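You operate a simulated robot arm through the tools that you are given. There is no shell and no other tool.

The job below is to be done with a simulated robot arm. You get a single attempt, and the scene is never put back.

JOB
Pull out the top rack, tip the water out of both cups and stand them on the worktop.
Fine: tip it into the sink; push the rack back in. Set down upright: red cup, blue cup.

Only the result counts: the job must be done as asked and must still hold three seconds after the hand-in. Knocking over, shifting, dropping, spilling or breaking anything else fails it.

ROBOT AND FRAMES
A 7-joint arm with a four-finger gripper, fixed in place. Base frame: the origin is on the floor under the middle of its stand, x ahead of it, y to its left, z up; the work surface is at about z = 0.17. Lengths are in m, angles in rad, forces in N, time in s.
With the tool pointing down near the work surface it reaches from about 0.1 to 0.92 m from the base axis. Its first joint turns from -1.204 to 3.002 rad. Payload 3.67 kg.
Tool frame: the origin (TCP) lies between the finger pads and is the grasp point; the fingertips stand 0.028 m ahead of it; z points along the fingers, y is the line along which they close. The gripper opens to 0.112 m; its body begins 0.073 m behind the TCP.
Orientation is that of the tool frame in the base frame, as a unit quaternion [w, x, y, z]. With the fingers straight down and closing along the base's y, the tool's x points along the base's -x, its y along +y and its z along -z.

CONTROLS
- The arm moves only by the tool nudge_tool. Its argument "commands" is text: rows parted by semicolons, each of 7 numbers parted by spaces: the gripper command, from -1 (fully open) to 1 (shut), values between in proportion, then the shift along the base's x, y, z in units of 40 mm (1.0 is 40 mm), then the turn, a rotation vector about the base's x, y, z in units of 4 degrees (1.0 is 4 degrees). In form: fingers dx dy dz wx wy wz; .... A call has 1 to 20 rows; each row shifts and turns the commanded pose from where the row before left it. A call with a number of a shift or a turn outside -1 to 1 is refused whole. Rows are played at 5 a second. More than 0.05 m and 0.15 rad between two rows, or a gripper value outside its range, and nothing of the call is played. Where a pose cannot be reached the arm comes as near as it can. A force on the tool above 70 N (or 10 N above the force at the start of the call, whichever is more), or a blocked arm, ends the call early, and 0.2 s more pass. The fingers move at their own pace (about 0.1025 m/s each) and stop on an object; they squeeze with about 39 N. The grip force told is the motor's: it shows also when the fingers shut on nothing. Time passes only in rows, and 0.2 s behind the last, so rows that do not move let the fingers close. It gives the time, the measured TCP pose, the force on the tool (base axes), the opening and the grip force at its end, in the units of the frame above (readings bear some noise), with the torque about the TCP (base axes, N m) and any sound that the robot's microphone picked up, and new pictures: "views" is both (left out), scene, wrist or none.
- Cameras (640 x 400 px; columns grow to the right, rows downward): "scene" is fixed at [0.2186, 0.6506, 1.269]; the picture's right is [-0.82, -0.58, 0.00], its down [-0.18, 0.25, -0.95] and it looks along [0.55, -0.78, -0.31] (base axes); focal length 340 px, centre (320, 200). "wrist" rides on the gripper at [0.06, -0.018, -0.104] in the tool frame; the picture's right is [0.29, 0.96, 0.00], its down [-0.80, 0.24, -0.55] and it looks along [-0.53, 0.16, 0.83] (tool axes); focal length 234 px, centre (320, 200).
- raise_lower(by): slides the trunk up (or, below 0, down) by that many m; the arm rides with it, the base frame stays. It gives what a move gives, with no picture.
- pixel_to_xyz(camera, pixels): there is no depth. For up to 12 entries [column, row, z] of the newest picture of that camera ("zoom" is the newest enlarged one), the place [x, y] in the base frame at which the ray of that pixel passes the height z, good to about 0.003 m. No time passes.
- enlarge(camera, box): a new picture of the part [left, top, right, bottom] of that camera's present view, enlarged. No time passes.
- job_done(): hands the job in; it is judged then, once.

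Open the gripper and draw the arm clear of the work before you hand the job in, unless the task says otherwise.

The tools are called after "Emit:" as a command line: name --argument value ..., lists and objects as JSON in quotes. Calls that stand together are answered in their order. nudge_tool: Moves the arm, as the interface text tells. Its arguments: {"type":"object","properties":{"commands":{"type":"string"},"views":{"type":"string","enum":["both","scene","wrist","none"]}},"required":["commands"]} The other tools are called the same way: raise_lower (by) moves the trunk up or down; pixel_to_xyz (camera, pixels) gives the place at which the rays of pixels pass given heights; enlarge (camera, box) takes an enlarged picture of a part of a camera's view; job_done () hands the job in.

At the start:

```text
t: 0.0
tcp_pos: [0.5264, 0.1097, 1.1835]
ee_rot: [0.0, 0.001, 1.0, 0.0]
wrist_force: [0.5, -0.4, 0.1]
ft_torque: [-0.02, 0.01, 0.03]
finger_gap: 0.1119
grasp_force: 0.0
trunk travel left (down, up): [-0.375, 0.465]
```

scene: 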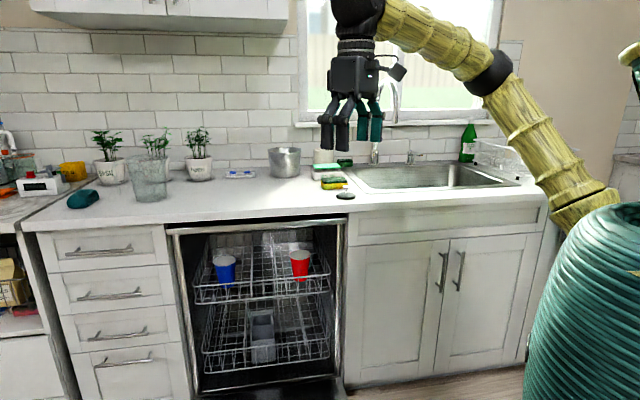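
wrist: 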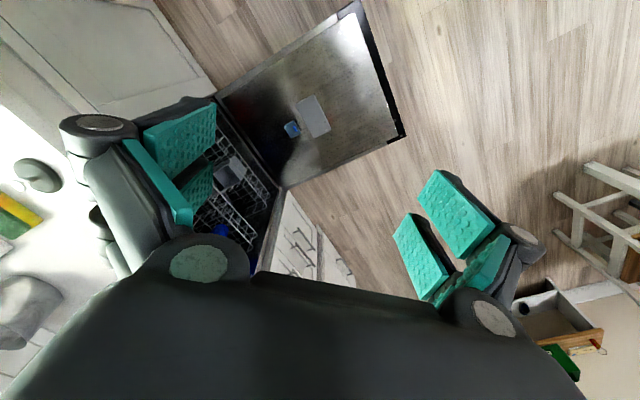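

The scene picture shows an open dishwasher with a blue cup (225,268) and a red cup (300,262) on the top rack, and the sink at about (440,178). I enlarge these regions to plan.

Emit:
enlarge --camera "scene" --box '[160, 210, 360, 335]'

Emit:
enlarge --camera "scene" --box '[220, 130, 540, 330]'

Emit:
enlarge --camera "wrist" --box '[80, 0, 420, 290]'

```text
3.20 times, centred on (260, 272) of scene
```

zoom: 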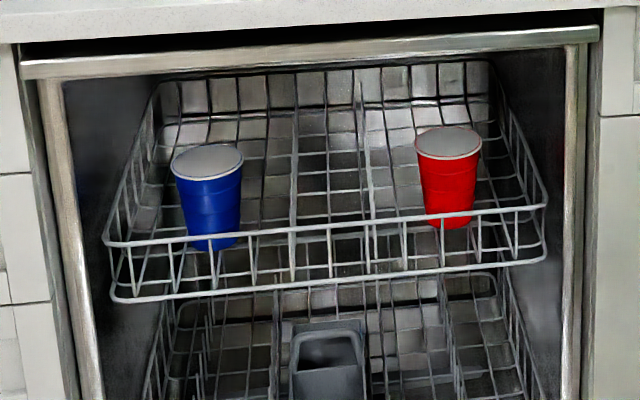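

```text
2.00 times, centred on (380, 230) of scene
```

zoom: 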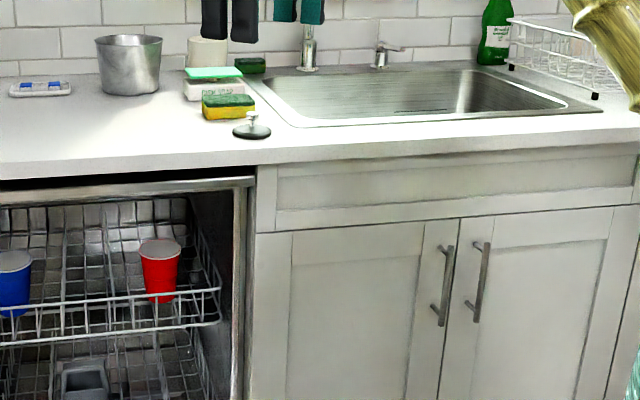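

```text
1.38 times, centred on (250, 145) of wrist
```

zoom: 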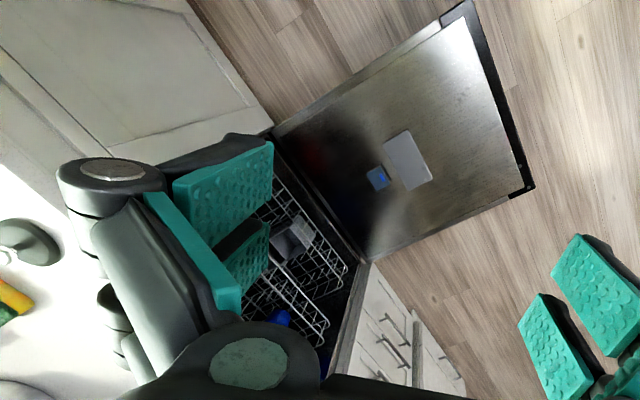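

The worktop seems to be near z≈0.92 from comparing the sink plug in both views (scene (345,195), wrist (38,175)). I query rays to fix the geometry of the counter, sink and rack.

Emit:
pixel_to_xyz --camera "scene" --pixels '[[345, 195, 0.9], [345, 195, 0.92], [345, 195, 0.94], [22, 228, 0.9], [548, 190, 0.9], [340, 212, 0.9], [345, 168, 0.9], [490, 165, 0.9], [520, 184, 0.9], [375, 192, 0.9], [285, 175, 0.9], [150, 198, 0.9]]'

Emit:
pixel_to_xyz --camera "wrist" --pixels '[[38, 175, 0.9], [38, 175, 0.92], [38, 175, 0.94], [358, 5, 0.15], [402, 135, 0.15], [217, 95, 0.15], [282, 188, 0.15], [222, 230, 0.65], [222, 230, 0.7]]'

Emit:
pixel_to_xyz --camera "scene" --pixels '[[225, 260, 0.65], [225, 260, 0.7], [225, 260, 0.75], [300, 255, 0.65], [300, 255, 0.7], [300, 255, 0.75], [197, 286, 0.6], [330, 274, 0.6], [197, 286, 0.65], [330, 274, 0.65], [168, 230, 0.87], [346, 219, 0.87]]'

```text
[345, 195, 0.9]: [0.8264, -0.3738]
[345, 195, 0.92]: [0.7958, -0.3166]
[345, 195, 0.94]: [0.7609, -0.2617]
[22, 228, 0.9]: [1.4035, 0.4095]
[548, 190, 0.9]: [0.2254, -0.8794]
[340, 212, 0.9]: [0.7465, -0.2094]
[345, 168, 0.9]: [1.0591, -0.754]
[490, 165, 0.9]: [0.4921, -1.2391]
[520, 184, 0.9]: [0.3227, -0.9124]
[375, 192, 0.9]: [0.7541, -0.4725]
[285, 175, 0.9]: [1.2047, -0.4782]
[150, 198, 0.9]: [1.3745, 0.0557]
```

```text
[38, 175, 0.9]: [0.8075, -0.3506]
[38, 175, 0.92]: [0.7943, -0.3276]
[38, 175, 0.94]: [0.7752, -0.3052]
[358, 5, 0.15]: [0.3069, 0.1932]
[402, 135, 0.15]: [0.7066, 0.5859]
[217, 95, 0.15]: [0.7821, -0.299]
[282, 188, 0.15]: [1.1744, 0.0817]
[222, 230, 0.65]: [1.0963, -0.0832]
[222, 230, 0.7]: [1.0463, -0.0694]
```

```text
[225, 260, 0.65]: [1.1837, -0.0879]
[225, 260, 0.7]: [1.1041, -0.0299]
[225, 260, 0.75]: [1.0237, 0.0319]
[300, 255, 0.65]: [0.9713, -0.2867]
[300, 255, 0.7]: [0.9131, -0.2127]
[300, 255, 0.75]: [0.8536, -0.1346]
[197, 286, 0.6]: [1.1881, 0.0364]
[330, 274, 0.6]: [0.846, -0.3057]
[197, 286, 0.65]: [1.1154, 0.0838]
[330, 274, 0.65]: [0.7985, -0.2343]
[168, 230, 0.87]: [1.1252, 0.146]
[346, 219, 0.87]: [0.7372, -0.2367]
```

The counter runs at about 45° in the base frame (front edge near (0.75,-0.21)), with the dishwasher under it and its door lying open at z≈0.15. I yaw the tool −45° so that its camera looks into the dishwasher and move toward a viewing pose in front of the rack.

Emit:
nudge_tool --commands "-1 0.3 0.14 -0.45 0 0 -0.9375; -1 0.3 0.14 -0.45 0 0 -0.9375; -1 0.3 0.14 -0.45 0 0 -0.9375; -1 0.3 0.14 -0.45 0 0 -0.9375; -1 0.3 0.14 -0.45 0 0 -0.9375; -1 0.3 0.14 -0.45 0 0 -0.9375; -1 0.3 0.14 -0.45 0 0 -0.9375; -1 0.3 0.14 -0.45 0 0 -0.9375; -1 0.3 0.14 -0.45 0 0 -0.9375; -1 0.3 0.14 -0.45 0 0 -0.9375; -1 0.3 0.14 -0.45 0 0 -0.9375; -1 0.3 0.14 -0.45 0 0 -0.9375" --views "both"

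```text
t: 2.6
tcp_pos: [0.6728, 0.1777, 0.9673]
ee_rot: [0.0, 0.383, 0.924, 0.0]
wrist_force: [-1.0, 0.0, 0.4]
ft_torque: [-0.03, -0.01, 0.0]
finger_gap: 0.112
grasp_force: 0.0
trunk travel left (down, up): [-0.375, 0.465]
```

scene: 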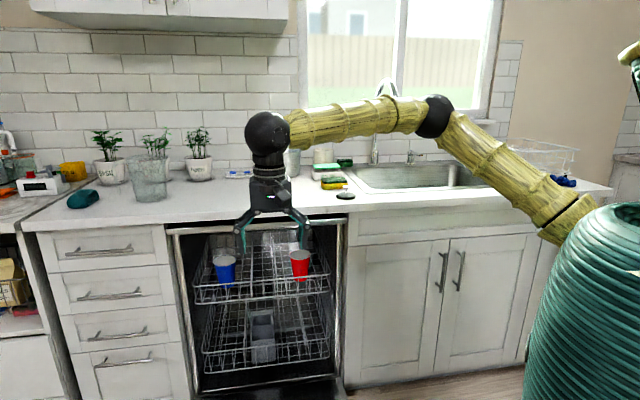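
wrist: 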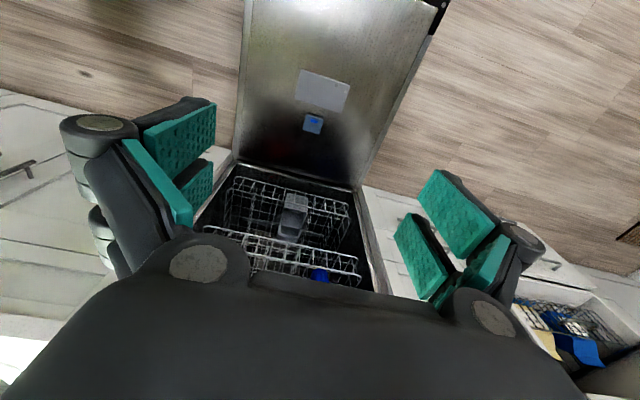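

The arm tracks well and the wrist view now shows the rack fronts at (280,255), partly hidden by the palm. I tilt the tool about 30° outward, so the camera sees the top rack.

Emit:
nudge_tool --commands "-1 0 0 -0.1 -0.663 -0.663 0; -1 0 0 -0.1 -0.663 -0.663 0; -1 0 0 -0.1 -0.663 -0.663 0; -1 0 0 -0.1 -0.663 -0.663 0; -1 0 0 -0.1 -0.663 -0.663 0; -1 0 0 -0.1 -0.663 -0.663 0; -1 0 0 -0.1 -0.663 -0.663 0; -1 0 0 -0.1 -0.663 -0.663 0" --views "both"

```text
t: 4.4
tcp_pos: [0.671, 0.1779, 0.9356]
ee_rot: [0.24, 0.369, 0.892, -0.1]
wrist_force: [-0.3, 0.1, 0.7]
ft_torque: [0.02, 0.0, -0.03]
finger_gap: 0.1122
grasp_force: 0.0
trunk travel left (down, up): [-0.375, 0.465]
```

scene: 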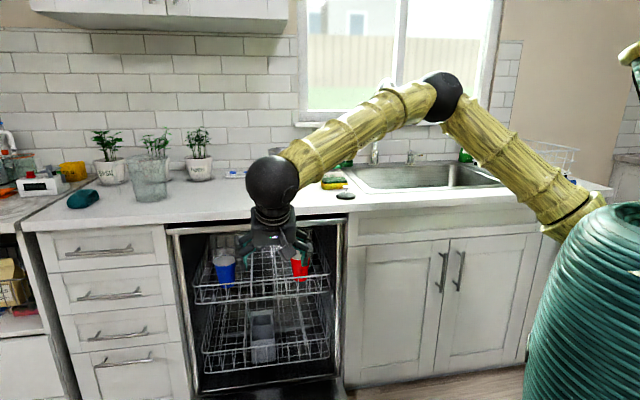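
wrist: 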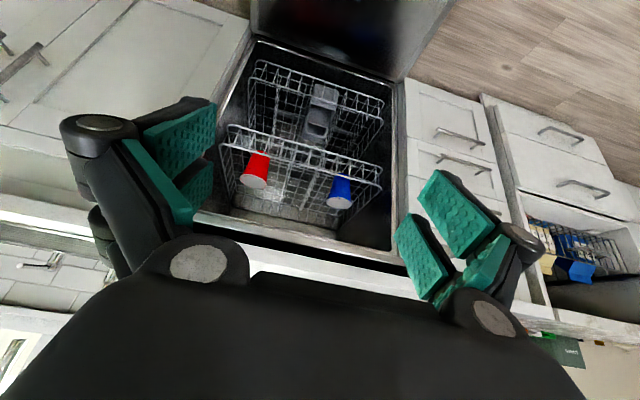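

Now the rack is clear in the wrist view: red cup (255,170), blue cup (341,192), front rail from (228,128) to (382,170). I enlarge it to measure.

Emit:
enlarge --camera "wrist" --box '[210, 90, 410, 250]'

Emit:
enlarge --camera "scene" --box '[170, 220, 350, 332]'

```text
2.50 times, centred on (310, 170) of wrist
```

zoom: 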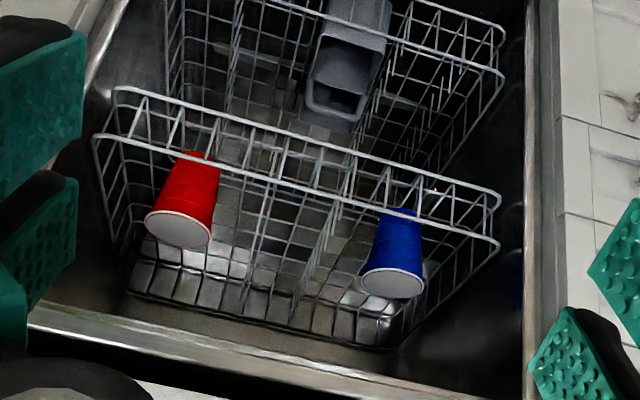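

```text
3.56 times, centred on (260, 276) of scene
```

zoom: 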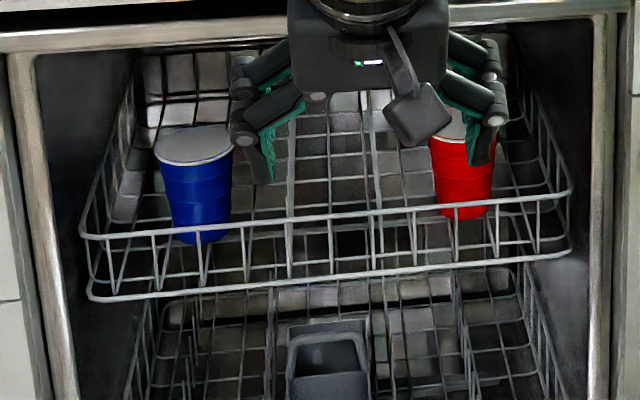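

I triangulate the top rail ends and cup rims with rays from both cameras.

Emit:
pixel_to_xyz --camera "wrist" --pixels '[[220, 144, 0.6], [220, 144, 0.65], [220, 144, 0.7], [381, 186, 0.6], [381, 186, 0.65], [381, 186, 0.7], [253, 182, 0.65], [253, 182, 0.7], [253, 182, 0.75], [338.5, 203, 0.65], [338.5, 203, 0.7], [338.5, 203, 0.75]]'

Emit:
pixel_to_xyz --camera "scene" --pixels '[[330, 274, 0.6], [330, 274, 0.65], [330, 274, 0.7], [193.3, 286, 0.6], [193.3, 286, 0.65], [193.3, 286, 0.7], [300, 254.5, 0.65], [300, 254.5, 0.7], [300, 254.5, 0.75], [224.7, 260.5, 0.65], [224.7, 260.5, 0.7], [224.7, 260.5, 0.75]]'

```text
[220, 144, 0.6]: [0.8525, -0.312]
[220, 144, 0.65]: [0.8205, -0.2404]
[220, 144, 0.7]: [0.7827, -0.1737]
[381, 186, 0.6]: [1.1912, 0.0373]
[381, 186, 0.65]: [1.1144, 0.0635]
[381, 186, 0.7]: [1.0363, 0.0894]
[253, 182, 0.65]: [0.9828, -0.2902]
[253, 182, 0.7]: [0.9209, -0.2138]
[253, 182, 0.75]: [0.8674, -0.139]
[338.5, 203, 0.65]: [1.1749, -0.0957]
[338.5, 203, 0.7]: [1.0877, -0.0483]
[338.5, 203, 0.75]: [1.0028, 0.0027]
```

```text
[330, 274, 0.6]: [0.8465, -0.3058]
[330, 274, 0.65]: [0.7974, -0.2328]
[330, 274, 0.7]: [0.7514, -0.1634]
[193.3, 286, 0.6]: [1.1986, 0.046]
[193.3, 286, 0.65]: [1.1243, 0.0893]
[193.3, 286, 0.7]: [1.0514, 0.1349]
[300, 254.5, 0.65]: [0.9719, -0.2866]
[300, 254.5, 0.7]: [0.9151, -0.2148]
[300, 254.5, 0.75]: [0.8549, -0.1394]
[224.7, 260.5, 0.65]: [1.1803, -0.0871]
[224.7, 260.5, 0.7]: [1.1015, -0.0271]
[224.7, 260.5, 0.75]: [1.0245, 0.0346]
```

Triangulation puts the top rail at about z≈0.585, roughly 0.15 m inside the counter edge, and the cup rims around z≈0.63. I approach closer with more tilt (≈50°) for a detailed view before hooking the rail.

Emit:
nudge_tool --commands "-1 0.6 -0.51 -0.5 -0.442 -0.442 0; -1 0.6 -0.51 -0.5 -0.442 -0.442 0; -1 0.6 -0.51 -0.5 -0.442 -0.442 0; -1 0.6 -0.51 -0.5 -0.442 -0.442 0; -1 0.6 -0.51 -0.5 -0.442 -0.442 0; -1 0.6 -0.51 -0.5 -0.442 -0.442 0; -1 0.5 -0.4 -0.5 -0.442 -0.442 0; -1 0 0 -0.5 -0.442 -0.442 0" --views "both"

```text
t: 6.2
tcp_pos: [0.835, 0.0382, 0.7758]
ee_rot: [0.391, 0.347, 0.837, -0.162]
wrist_force: [0.4, 0.8, 0.5]
ft_torque: [0.01, -0.03, 0.02]
finger_gap: 0.1121
grasp_force: 0.0
trunk travel left (down, up): [-0.375, 0.465]
```

scene: 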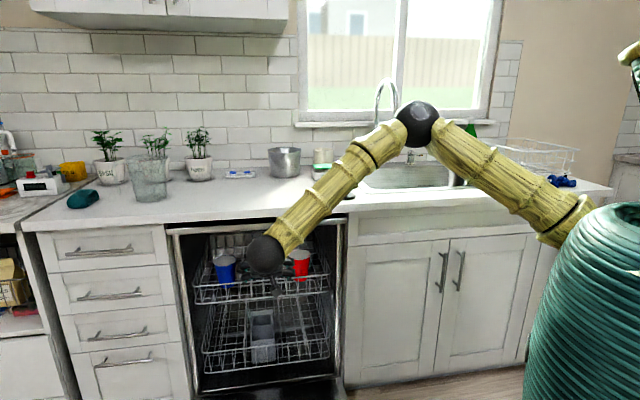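
wrist: 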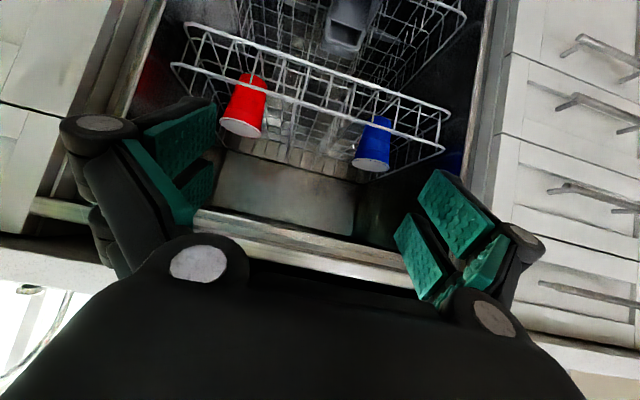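

The wrist view shows the front fence in detail, so I enlarge it to choose a hooking spot free of tines and cups.

Emit:
enlarge --camera "wrist" --box '[150, 0, 470, 200]'

Emit:
pixel_to_xyz --camera "wrist" --pixels '[[172, 65, 0.57], [172, 65, 0.6], [172, 65, 0.63], [444, 152, 0.57], [444, 152, 0.6], [444, 152, 0.63], [240, 128, 0.62], [240, 128, 0.65], [370, 164, 0.62], [370, 164, 0.65], [310, 110, 0.58], [310, 110, 0.6]]'

```text
2.00 times, centred on (310, 100) of wrist
```

zoom: 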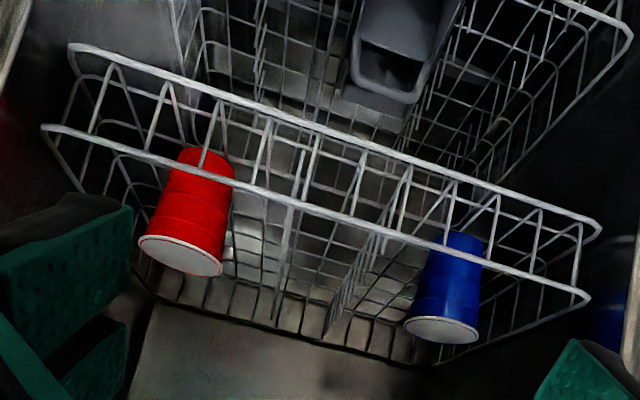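

```text
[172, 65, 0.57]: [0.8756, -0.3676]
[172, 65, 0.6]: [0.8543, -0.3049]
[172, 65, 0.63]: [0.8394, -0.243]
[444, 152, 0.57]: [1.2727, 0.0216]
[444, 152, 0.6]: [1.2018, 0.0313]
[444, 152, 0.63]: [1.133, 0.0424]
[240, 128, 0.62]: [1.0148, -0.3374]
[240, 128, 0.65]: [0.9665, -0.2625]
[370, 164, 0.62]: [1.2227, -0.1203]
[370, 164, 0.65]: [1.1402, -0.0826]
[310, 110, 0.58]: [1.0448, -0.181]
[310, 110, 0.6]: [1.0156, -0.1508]
```

The rail comes out at z≈0.595, n≈−0.823 (u from 0.38 to 0.88). I zoom in on the part between the two dividers near (322,110).

Emit:
enlarge --camera "wrist" --box '[260, 70, 380, 170]'

Emit:
enlarge --camera "scene" --box '[190, 228, 340, 322]'

```text
4.00 times, centred on (320, 120) of wrist
```

zoom: 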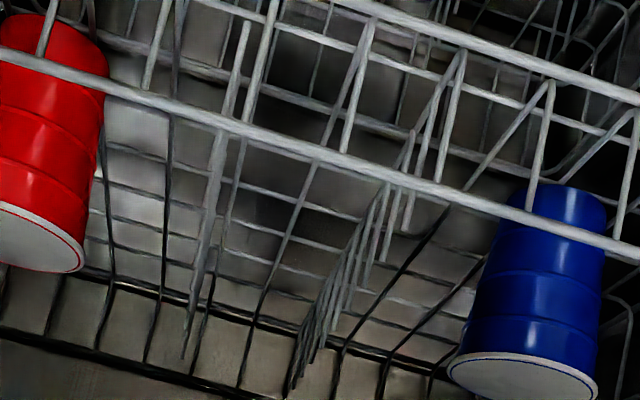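

```text
4.26 times, centred on (265, 275) of scene
```

zoom: 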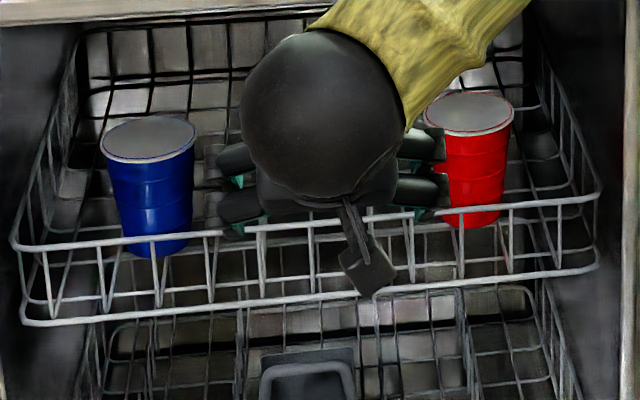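

Two tine rows run front-to-back at u≈0.59 and ≈0.68, leaving a free gap near u≈0.635. I close the fingers here to see the size of the closed finger block before inserting it behind the rail.

Emit:
nudge_tool --commands "1 0 0 0 0 0 0; 1 0 0 0 0 0 0; 1 0 0 0 0 0 0; 1 0 0 0 0 0 0" --views "wrist"

```text
t: 7.2
tcp_pos: [0.8337, 0.0381, 0.7756]
ee_rot: [0.39, 0.347, 0.837, -0.162]
wrist_force: [-0.4, 0.5, -0.8]
ft_torque: [-0.02, 0.01, -0.01]
finger_gap: 0.0001
grasp_force: 35.6
trunk travel left (down, up): [-0.375, 0.465]
```

wrist: 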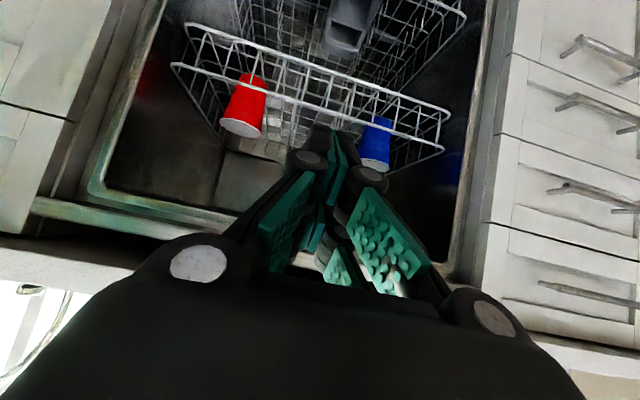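

The closed block is too thick to hook cleanly, so I'd rather straddle the rail: one finger pair behind and one in front, closing in the vertical plane. I open the fingers and roll the tool −90° about its own axis here, clear of everything.

Emit:
nudge_tool --commands "-1 0 0 0 -0.813 0.8145 0.963; -1 0 0 0 -0.813 0.8145 0.963; -1 0 0 0 -0.813 0.8145 0.963; -1 0 0 0 -0.813 0.8145 0.963; -1 0 0 0 -0.813 0.8145 0.963; -1 0 0 0 -0.813 0.8145 0.963; -1 0 0 0 -0.813 0.8145 0.963; -1 0 0 0 -0.813 0.8145 0.963; -1 0 0 0 -0.813 0.8145 0.963; -1 0 0 0 -0.813 0.8145 0.963; -1 0 0 0 -0.813 0.8145 0.963; -1 0 0 0 -0.813 0.8145 0.963; -1 0 0 0 -0.813 0.8145 0.963; -1 0 0 0 -0.813 0.8145 0.963; -1 0 0 0 -0.813 0.8145 0.963" --views "both"

```text
t: 10.4
tcp_pos: [0.8359, 0.0382, 0.7733]
ee_rot: [0.16, -0.346, 0.838, -0.39]
wrist_force: [0.0, 0.7, -1.0]
ft_torque: [0.01, -0.02, 0.01]
finger_gap: 0.1118
grasp_force: 0.1
trunk travel left (down, up): [-0.375, 0.465]
```

scene: 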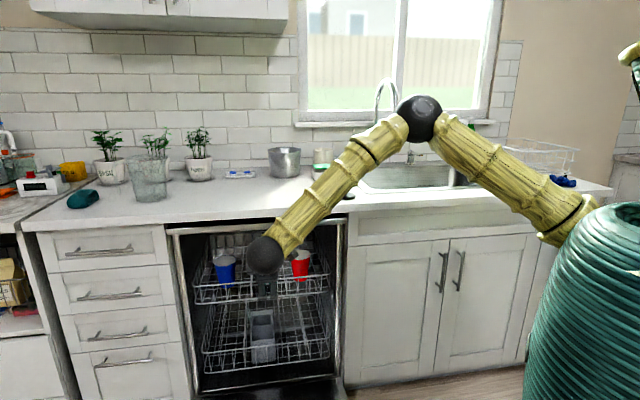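
wrist: 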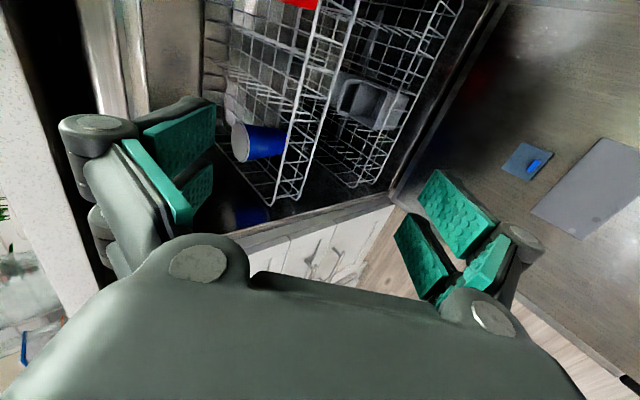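

The roll went fine (closing axis now in the vertical plane). I lower the trunk by 0.2 m so the elbow and forearm stay low enough to pass under the counter; the TCP stays about 0.25 m in front of the rack.

Emit:
raise_lower --by -0.2

```text
t: 12.6
tcp_pos: [0.8346, 0.0383, 0.5752]
ee_rot: [0.161, -0.346, 0.838, -0.391]
wrist_force: [0.1, 0.4, -0.5]
ft_torque: [-0.01, 0.01, 0.0]
finger_gap: 0.1118
grasp_force: 0.1
trunk travel left (down, up): [-0.175, 0.665]
```

Before approaching I check the lower rail's position with scene rays to be sure that the lower finger pair stays in front of the fence.

Emit:
pixel_to_xyz --camera "scene" --pixels '[[330.3, 290.8, 0.52], [330.3, 290.8, 0.54], [330.3, 290.8, 0.56], [196, 302.6, 0.52], [196, 302.6, 0.54], [196, 302.6, 0.56]]'

Emit:
nudge_tool --commands "-1 0.08 0.08 0.45 0 0 0; -1 0.2 -0.1 0.5 0 0 0; -1 0.4 -0.4 0.5 0 0 0; -1 0.4 -0.4 0.5 0 0 0; -1 0.4 -0.4 0.3 0 0 0; -1 0.4 -0.4 0 0 0 0; -1 0.4 -0.4 0 0 0 0; -1 0.4 -0.4 0 0 0 0; -1 0.4 -0.4 0 0 0 0" --views "both"

```text
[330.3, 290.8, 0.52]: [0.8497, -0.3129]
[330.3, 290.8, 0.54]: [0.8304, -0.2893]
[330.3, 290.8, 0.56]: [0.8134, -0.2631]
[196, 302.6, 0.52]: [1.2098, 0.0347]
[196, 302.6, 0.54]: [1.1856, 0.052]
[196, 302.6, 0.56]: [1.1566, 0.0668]
```

```text
t: 14.6
tcp_pos: [0.9586, -0.0763, 0.6629]
ee_rot: [0.161, -0.346, 0.838, -0.391]
wrist_force: [0.9, -0.8, -0.5]
ft_torque: [0.0, -0.02, -0.04]
finger_gap: 0.112
grasp_force: 0.0
trunk travel left (down, up): [-0.175, 0.665]
```

scene: 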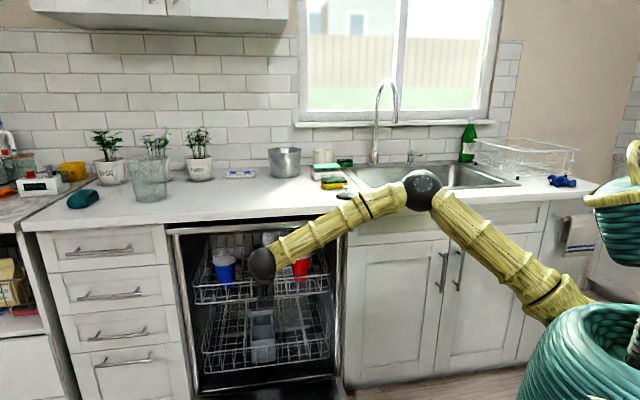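
wrist: 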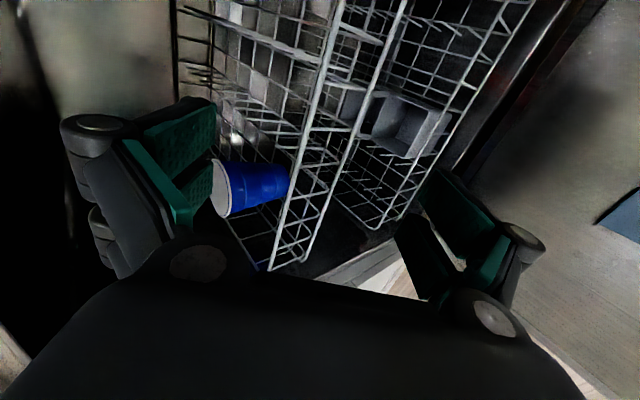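

The approach is good: the top rail runs from (340,0) to (272,270) in the wrist view, between the finger pairs. I check where it lies at z≈0.595 from this closer view.

Emit:
pixel_to_xyz --camera "wrist" --pixels '[[315, 100, 0.58], [315, 100, 0.595], [315, 100, 0.61], [328, 50, 0.58], [328, 50, 0.595], [328, 50, 0.61], [290, 200, 0.58], [290, 200, 0.595], [290, 200, 0.61]]'

Emit:
enlarge --camera "wrist" --box '[180, 0, 460, 280]'

```text
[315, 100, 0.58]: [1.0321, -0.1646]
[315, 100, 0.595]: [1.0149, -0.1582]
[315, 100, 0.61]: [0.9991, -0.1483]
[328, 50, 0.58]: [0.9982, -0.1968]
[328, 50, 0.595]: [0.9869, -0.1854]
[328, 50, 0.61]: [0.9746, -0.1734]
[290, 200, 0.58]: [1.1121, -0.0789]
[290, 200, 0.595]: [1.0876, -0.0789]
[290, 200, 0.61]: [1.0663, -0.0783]
```

```text
1.43 times, centred on (320, 140) of wrist
```

zoom: 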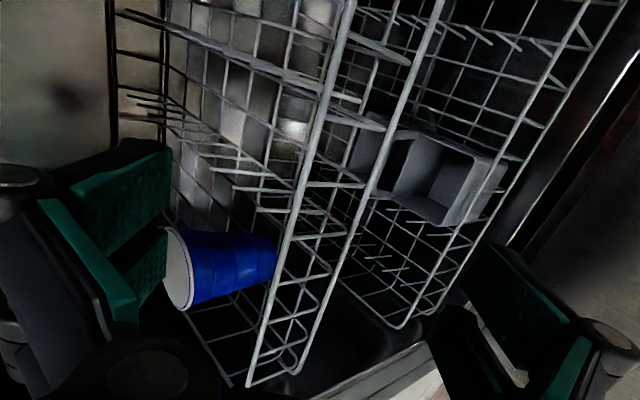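

At z=0.595 the rail gives n≈−0.826 and lies straight ahead of the gripper. I advance along the tool axis about 0.1 m to put the rail between the finger pairs.

Emit:
nudge_tool --commands "-1 0.22 -0.27 -0.26 0 0 0; -1 0.22 -0.27 -0.26 0 0 0; -1 0.22 -0.27 -0.26 0 0 0; -1 0.22 -0.27 -0.26 0 0 0; -1 0.22 -0.27 -0.26 0 0 0; -1 0.22 -0.27 -0.26 0 0 0" --views "both"

```text
t: 16.0
tcp_pos: [1.0109, -0.1402, 0.6019]
ee_rot: [0.161, -0.347, 0.837, -0.391]
wrist_force: [-0.9, -0.8, 0.4]
ft_torque: [0.06, 0.0, -0.02]
finger_gap: 0.112
grasp_force: 0.0
trunk travel left (down, up): [-0.175, 0.665]
```

scene: 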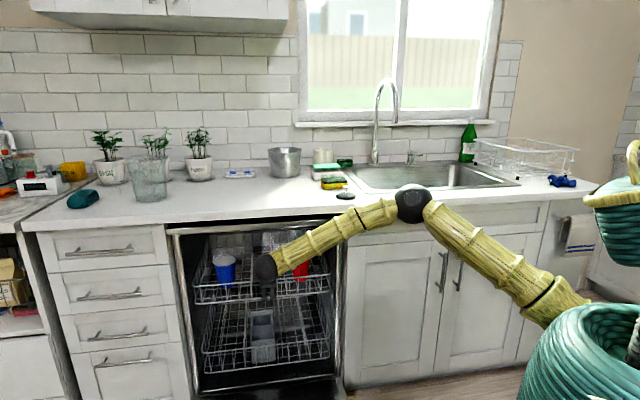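
wrist: 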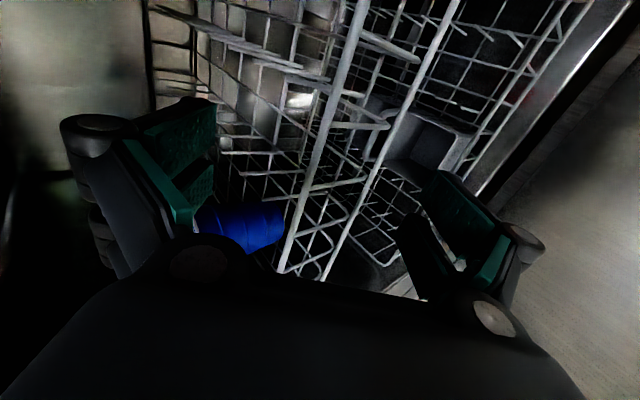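

I verify the rail's position relative to the TCP from this close view at (310,180) before closing.

Emit:
pixel_to_xyz --camera "wrist" --pixels '[[310, 180, 0.585], [310, 180, 0.595], [310, 180, 0.605], [330, 120, 0.585], [330, 120, 0.595], [330, 120, 0.605], [295, 225, 0.595]]'

Emit:
enlarge --camera "wrist" --box '[180, 60, 460, 280]'

```text
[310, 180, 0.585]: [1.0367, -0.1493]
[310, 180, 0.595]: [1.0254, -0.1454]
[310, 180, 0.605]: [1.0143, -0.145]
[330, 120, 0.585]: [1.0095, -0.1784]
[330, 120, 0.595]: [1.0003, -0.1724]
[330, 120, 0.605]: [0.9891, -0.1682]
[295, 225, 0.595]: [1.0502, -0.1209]
```

```text
1.82 times, centred on (320, 170) of wrist
```

zoom: 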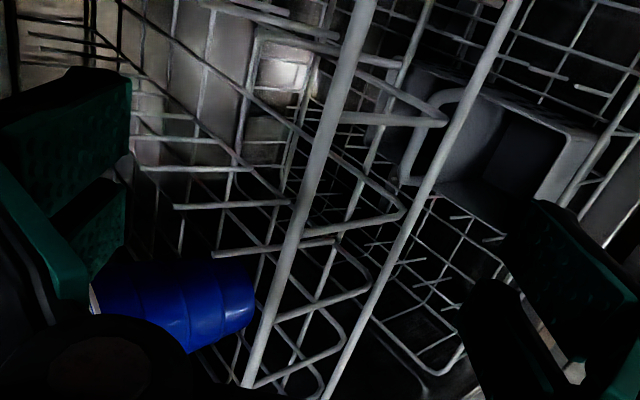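

The rail reads n≈−0.828 at z=0.595, with fence wires at u≈0.589, 0.627 and 0.665. I shift by +0.011 m along the rail so a wire lies between the two fingers of each pair, then close gently on the rail.

Emit:
nudge_tool --commands "-1 0.2 0.2 0 0 0 0; -0.8 0 0 0 0 0 0; -0.6 0 0 0 0 0 0; -0.4 0 0 0 0 0 0; -0.2 0 0 0 0 0 0; 0 0 0 0 0 0 0; 0.2 0 0 0 0 0 0; 0.4 0 0 0 0 0 0; 0.6 0 0 0 0 0 0; 0.8 0 0 0 0 0 0" --views "both"

```text
t: 18.2
tcp_pos: [1.0192, -0.1328, 0.6032]
ee_rot: [0.161, -0.346, 0.838, -0.391]
wrist_force: [1.0, 0.3, 0.6]
ft_torque: [0.02, 0.01, 0.0]
finger_gap: 0.0111
grasp_force: 0.0
trunk travel left (down, up): [-0.175, 0.665]
```

scene: 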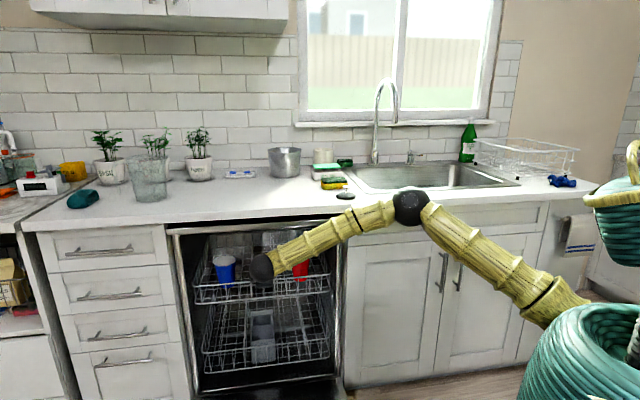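
wrist: 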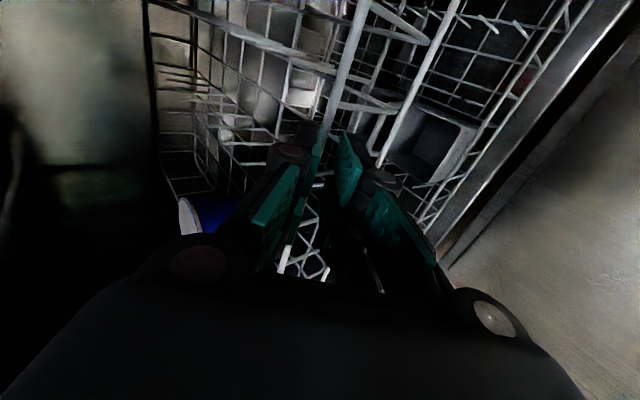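

Gap is 11 mm with no contact yet, and the rail passes between the pads at (325,140). I close fully and check the gap and force.

Emit:
nudge_tool --commands "0.9 0 0 0 0 0 0; 1 0 0 0 0 0 0; 1 0 0 0 0 0 0; 1 0 0 0 0 0 0" --views "wrist"

Emit:
enlarge --camera "wrist" --box '[220, 60, 440, 240]'

```text
t: 19.2
tcp_pos: [1.0199, -0.133, 0.6019]
ee_rot: [0.161, -0.346, 0.837, -0.391]
wrist_force: [0.3, 0.0, 0.6]
ft_torque: [-0.02, -0.03, 0.0]
finger_gap: 0.0001
grasp_force: 35.8
trunk travel left (down, up): [-0.175, 0.665]
```

wrist: 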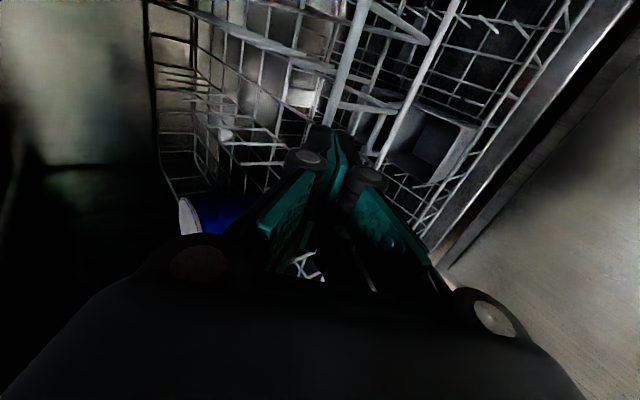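

```text
2.22 times, centred on (330, 150) of wrist
```

zoom: 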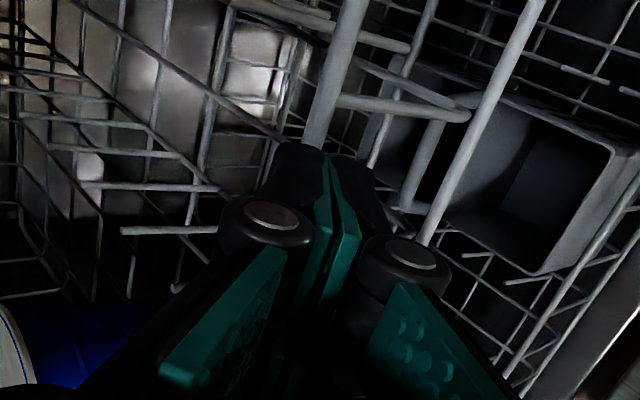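

The fingers shut on nothing (gap 0.0001), and the zoom shows the rail passing just beyond the fingertips at (315,150). I reopen, advance 25 mm further along the tool axis and close again.

Emit:
nudge_tool --commands "0.4 0 0 0 0 0 0; -0.2 0 0 0 0 0 0; -0.8 0 0 0 0 0 0; -1 0 0 0 0 0 0; -1 0.12 -0.12 -0.14 0 0 0; -1 0.12 -0.12 -0.14 0 0 0; -1 0.12 -0.12 -0.14 0 0 0; -1 0 0 0 0 0 0" --views "wrist"

Emit:
enlarge --camera "wrist" --box '[160, 40, 480, 280]'

```text
t: 21.0
tcp_pos: [1.0329, -0.1458, 0.5852]
ee_rot: [0.161, -0.346, 0.838, -0.391]
wrist_force: [-0.4, -0.5, -0.4]
ft_torque: [-0.02, 0.01, 0.0]
finger_gap: 0.1118
grasp_force: 0.1
trunk travel left (down, up): [-0.175, 0.665]
```

wrist: 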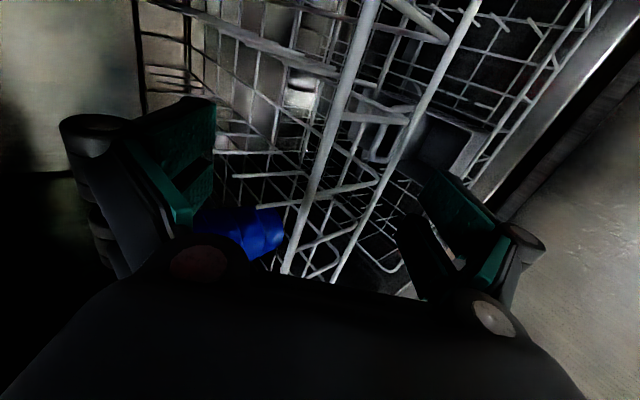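

```text
1.67 times, centred on (320, 160) of wrist
```

zoom: 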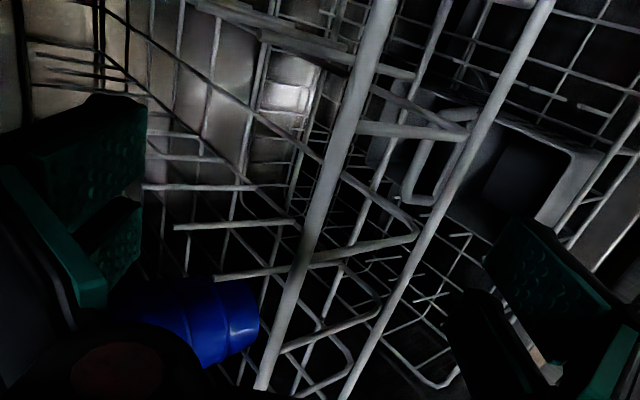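

Parallax between the two wrist views puts the rail at about 8 mm ahead of the TCP and centred between the finger pairs, so the depth is right now. I close gradually.

Emit:
nudge_tool --commands "-0.7 0 0 0 0 0 0; -0.4 0 0 0 0 0 0; -0.1 0 0 0 0 0 0; 0.2 0 0 0 0 0 0; 0.4 0 0 0 0 0 0; 0.6 0 0 0 0 0 0; 0.8 0 0 0 0 0 0; 1 0 0 0 0 0 0; 1 0 0 0 0 0 0; 1 0 0 0 0 0 0" --views "wrist"

Emit:
enlarge --camera "wrist" --box '[220, 60, 440, 240]'

```text
t: 22.8
tcp_pos: [1.0293, -0.1414, 0.5799]
ee_rot: [0.159, -0.35, 0.839, -0.386]
wrist_force: [-3.2, 21.7, 2.8]
ft_torque: [1.87, 0.23, -0.57]
finger_gap: 0.029
grasp_force: 38.9
trunk travel left (down, up): [-0.175, 0.665]
stopped in row 9: the force on the tool passed its limit at 77 N (the readings are from after the stop); the commanded pose is now the measured one
```

wrist: 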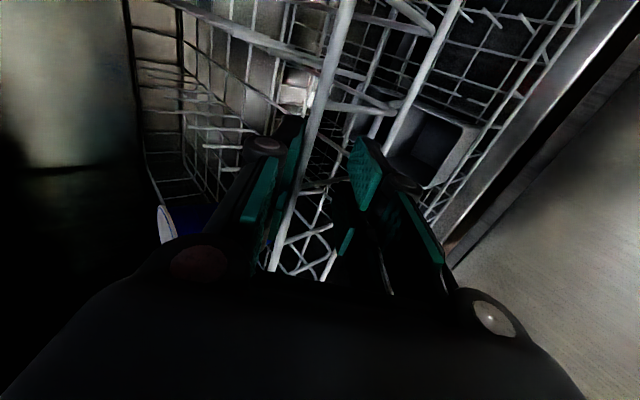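

```text
2.22 times, centred on (330, 150) of wrist
```

zoom: 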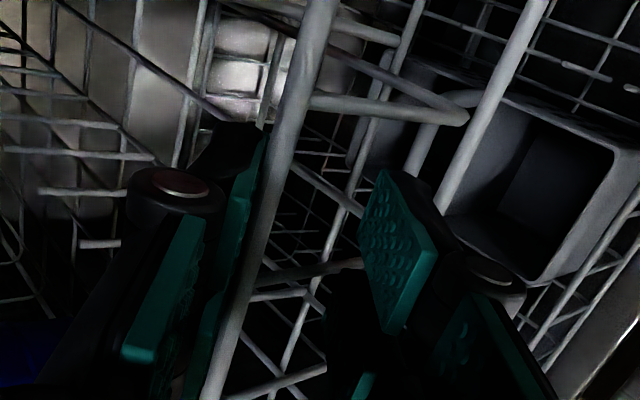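

The upper pads bear on the rail from behind and the lower pads press the fence from the front (gap 29 mm, 38.9 N): the rack is held. I pull straight out slowly, 10 mm per row, and check.

Emit:
nudge_tool --commands "1 0 0 0 0 0 0; 1 -0.1 0.1 0 0 0 0; 1 -0.17 0.17 0 0 0 0; 1 -0.17 0.17 0 0 0 0; 1 -0.17 0.17 0 0 0 0; 1 -0.17 0.17 0 0 0 0" --views "both"

```text
t: 24.2
tcp_pos: [0.9986, -0.1116, 0.5843]
ee_rot: [0.16, -0.346, 0.839, -0.389]
wrist_force: [6.3, 5.3, 29.3]
ft_torque: [0.31, 0.77, -0.53]
finger_gap: 0.0254
grasp_force: 44.8
trunk travel left (down, up): [-0.175, 0.665]
```

scene: 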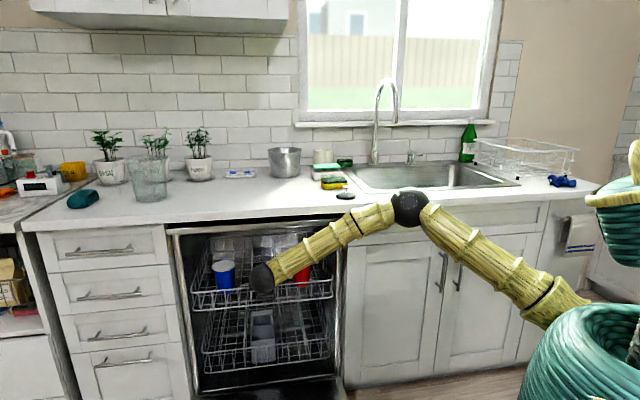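
wrist: 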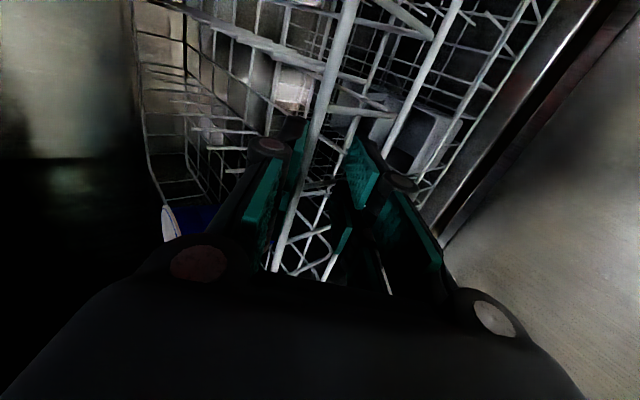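

The rack follows (its front edge moved from row 286 to about 292 in the scene) and both cups stand. I keep pulling straight out.

Emit:
nudge_tool --commands "1 -0.2 0.2 0 0 0 0; 1 -0.24 0.24 0 0 0 0; 1 -0.24 0.24 0 0 0 0; 1 -0.24 0.24 0 0 0 0; 1 -0.24 0.24 0 0 0 0; 1 -0.24 0.24 0 0 0 0; 1 -0.24 0.24 0 0 0 0; 1 -0.24 0.24 0 0 0 0; 1 -0.2 0.2 0 0 0 0; 1 -0.1 0.1 0 0 0 0" --views "both"

```text
t: 26.4
tcp_pos: [0.9108, -0.023, 0.5836]
ee_rot: [0.159, -0.348, 0.838, -0.389]
wrist_force: [9.7, 10.2, 43.6]
ft_torque: [0.6, 0.36, -0.8]
finger_gap: 0.0255
grasp_force: 45.2
trunk travel left (down, up): [-0.175, 0.665]
```

scene: 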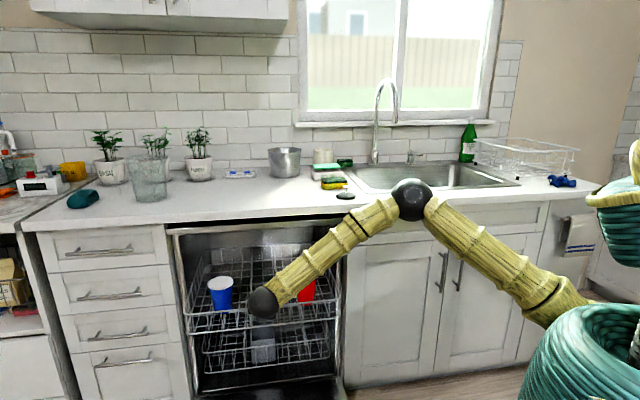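
wrist: 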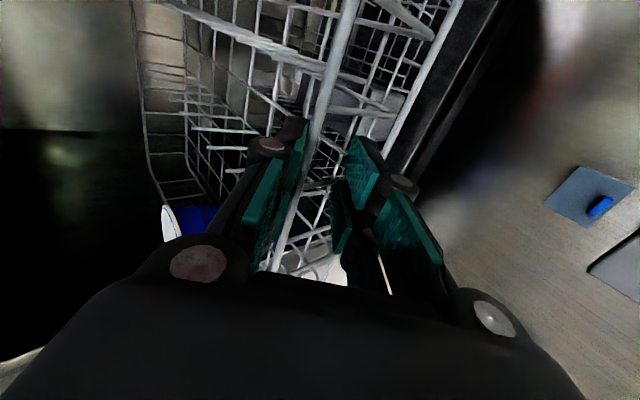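

The rack is out by about 0.16 m with the cups standing; the tool carries 44 N upward, so I raise the command a few mm to relax it while continuing to pull.

Emit:
nudge_tool --commands "1 -0.1 0.1 0.05 0 0 0; 1 -0.2 0.2 0.05 0 0 0; 1 -0.24 0.24 0 0 0 0; 1 -0.24 0.24 0 0 0 0; 1 -0.24 0.24 0 0 0 0; 1 -0.24 0.24 0 0 0 0; 1 -0.24 0.24 0 0 0 0; 1 -0.24 0.24 0 0 0 0; 1 -0.2 0.2 0 0 0 0; 1 -0.1 0.1 0 0 0 0" --views "both"

```text
t: 28.6
tcp_pos: [0.8288, 0.0586, 0.5837]
ee_rot: [0.157, -0.349, 0.839, -0.387]
wrist_force: [2.5, 2.2, 7.2]
ft_torque: [0.92, 0.82, -0.81]
finger_gap: 0.0253
grasp_force: 45.3
trunk travel left (down, up): [-0.175, 0.665]
```

scene: 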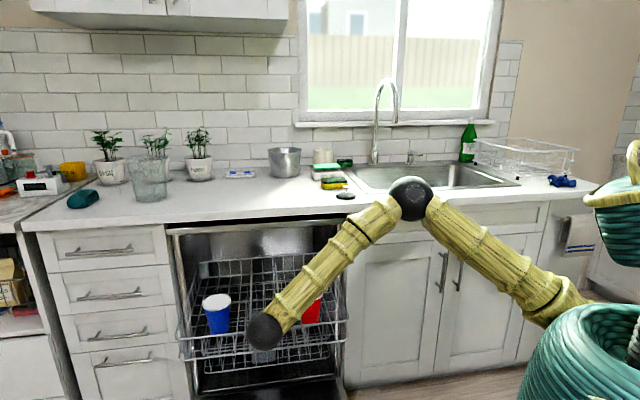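
wrist: 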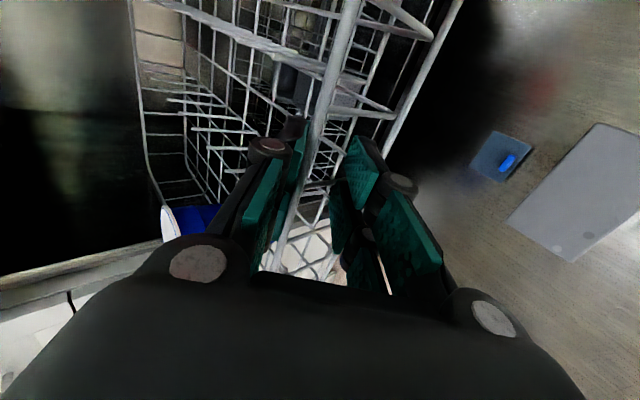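

The rack front is now at n≈−0.55 and the forces are low. I pull another ~0.12 m so the cups clear the counter edge.

Emit:
nudge_tool --commands "1 -0.1 0.1 0 0 0 0; 1 -0.2 0.2 0 0 0 0; 1 -0.24 0.24 0 0 0 0; 1 -0.24 0.24 0 0 0 0; 1 -0.24 0.24 0 0 0 0; 1 -0.24 0.24 0 0 0 0; 1 -0.24 0.24 0 0 0 0; 1 -0.24 0.24 0 0 0 0; 1 -0.2 0.2 0 0 0 0; 1 -0.1 0.1 0 0 0 0" --views "both"

```text
t: 30.8
tcp_pos: [0.7485, 0.1391, 0.5849]
ee_rot: [0.158, -0.349, 0.839, -0.387]
wrist_force: [3.8, 2.5, 9.9]
ft_torque: [1.33, 0.22, -0.55]
finger_gap: 0.0242
grasp_force: 45.1
trunk travel left (down, up): [-0.175, 0.665]
```

scene: 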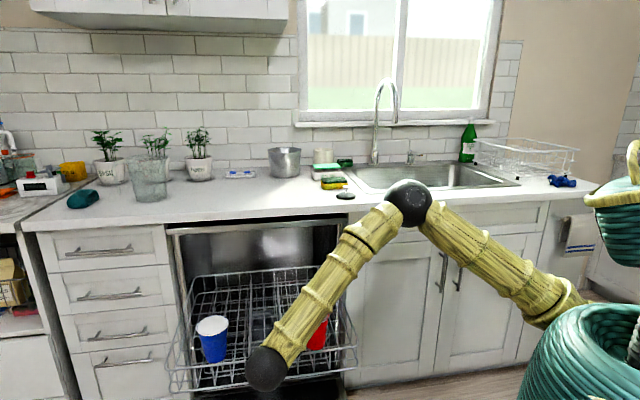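
wrist: 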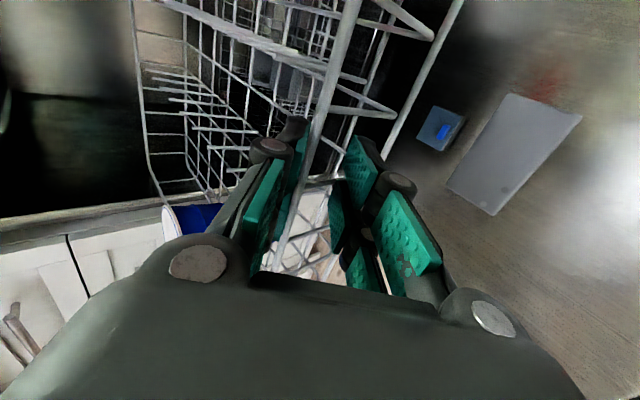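

About 0.39 m is out now, cups near n≈−0.54. A little more (≈0.045 m) gives the hand room next to the counter edge; I watch for the end stop.

Emit:
nudge_tool --commands "1 -0.1 0.1 0 0 0 0; 1 -0.17 0.17 0 0 0 0; 1 -0.17 0.17 0 0 0 0; 1 -0.17 0.17 0 0 0 0; 1 -0.12 0.12 0 0 0 0; 1 -0.06 0.06 0 0 0 0; 1 0 0 0 0 0 0" --views "scene"

```text
t: 31.9
tcp_pos: [0.7275, 0.1598, 0.5922]
ee_rot: [0.161, -0.343, 0.838, -0.394]
wrist_force: [6.8, -22.5, 22.3]
ft_torque: [-1.01, 1.05, 0.85]
finger_gap: 0.0167
grasp_force: 44.4
trunk travel left (down, up): [-0.175, 0.665]
stopped in row 5: the force on the tool passed its limit at 77 N (the readings are from after the stop); the commanded pose is now the measured one
```

scene: 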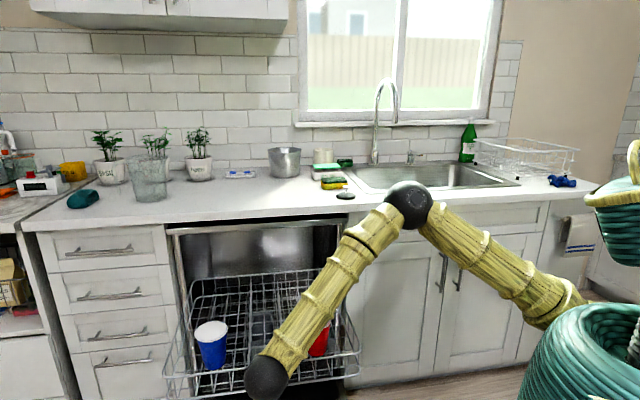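

The rack reached its end stop (the 77 N spike). I check the cups in an enlarged scene view.

Emit:
enlarge --camera "scene" --box '[160, 260, 370, 400]'

```text
2.86 times, centred on (265, 330) of scene
```

zoom: 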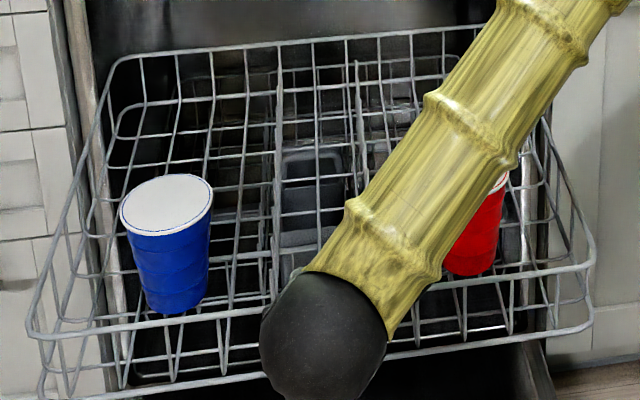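

Both cups are upright. I release the rail and back out along the tool axis, up and away.

Emit:
nudge_tool --commands "0.6 0 0 0 0 0 0; 0.4 0 0 0 0 0 0; 0.1 0 0 0 0 0 0; -0.3 0 0 0 0 0 0; -0.7 0 0 0 0 0 0; -1 0 0 0 0 0 0; -1 0 0 0 0 0 0; -1 -0.2 0.2 0.24 0 0 0; -1 -0.3 0.3 0.36 0 0 0; -1 -0.4 0.4 0.48 0 0 0; -1 -0.4 0.4 0.48 0 0 0; -1 -0.3 0.3 0.6 0 0 0; -1 0 0 0.8 0 0 0; -1 0 0 0.8 0 0 0" --views "both"

```text
t: 35.0
tcp_pos: [0.6625, 0.225, 0.7387]
ee_rot: [0.16, -0.345, 0.838, -0.392]
wrist_force: [-0.1, -0.5, -0.6]
ft_torque: [-0.03, 0.03, 0.0]
finger_gap: 0.1121
grasp_force: 0.1
trunk travel left (down, up): [-0.175, 0.665]
```

scene: 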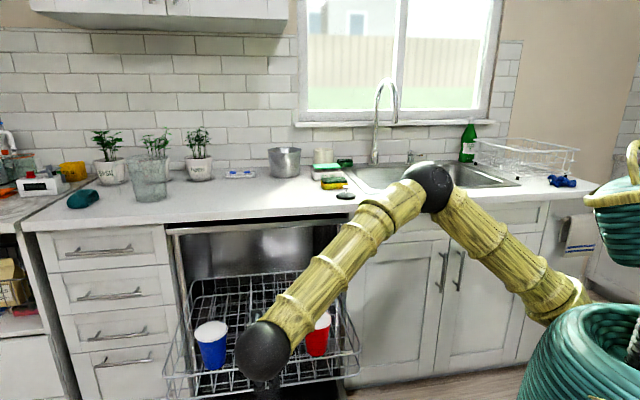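
wrist: 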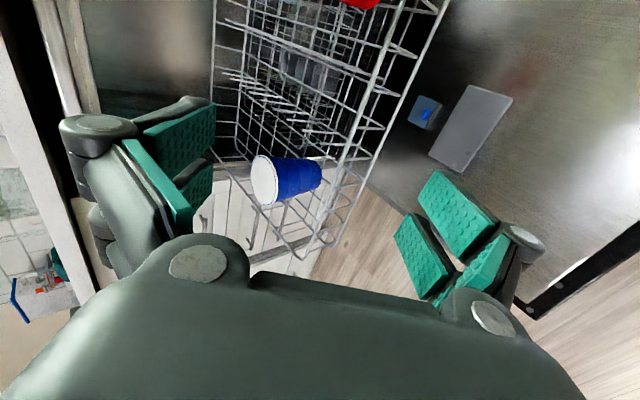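

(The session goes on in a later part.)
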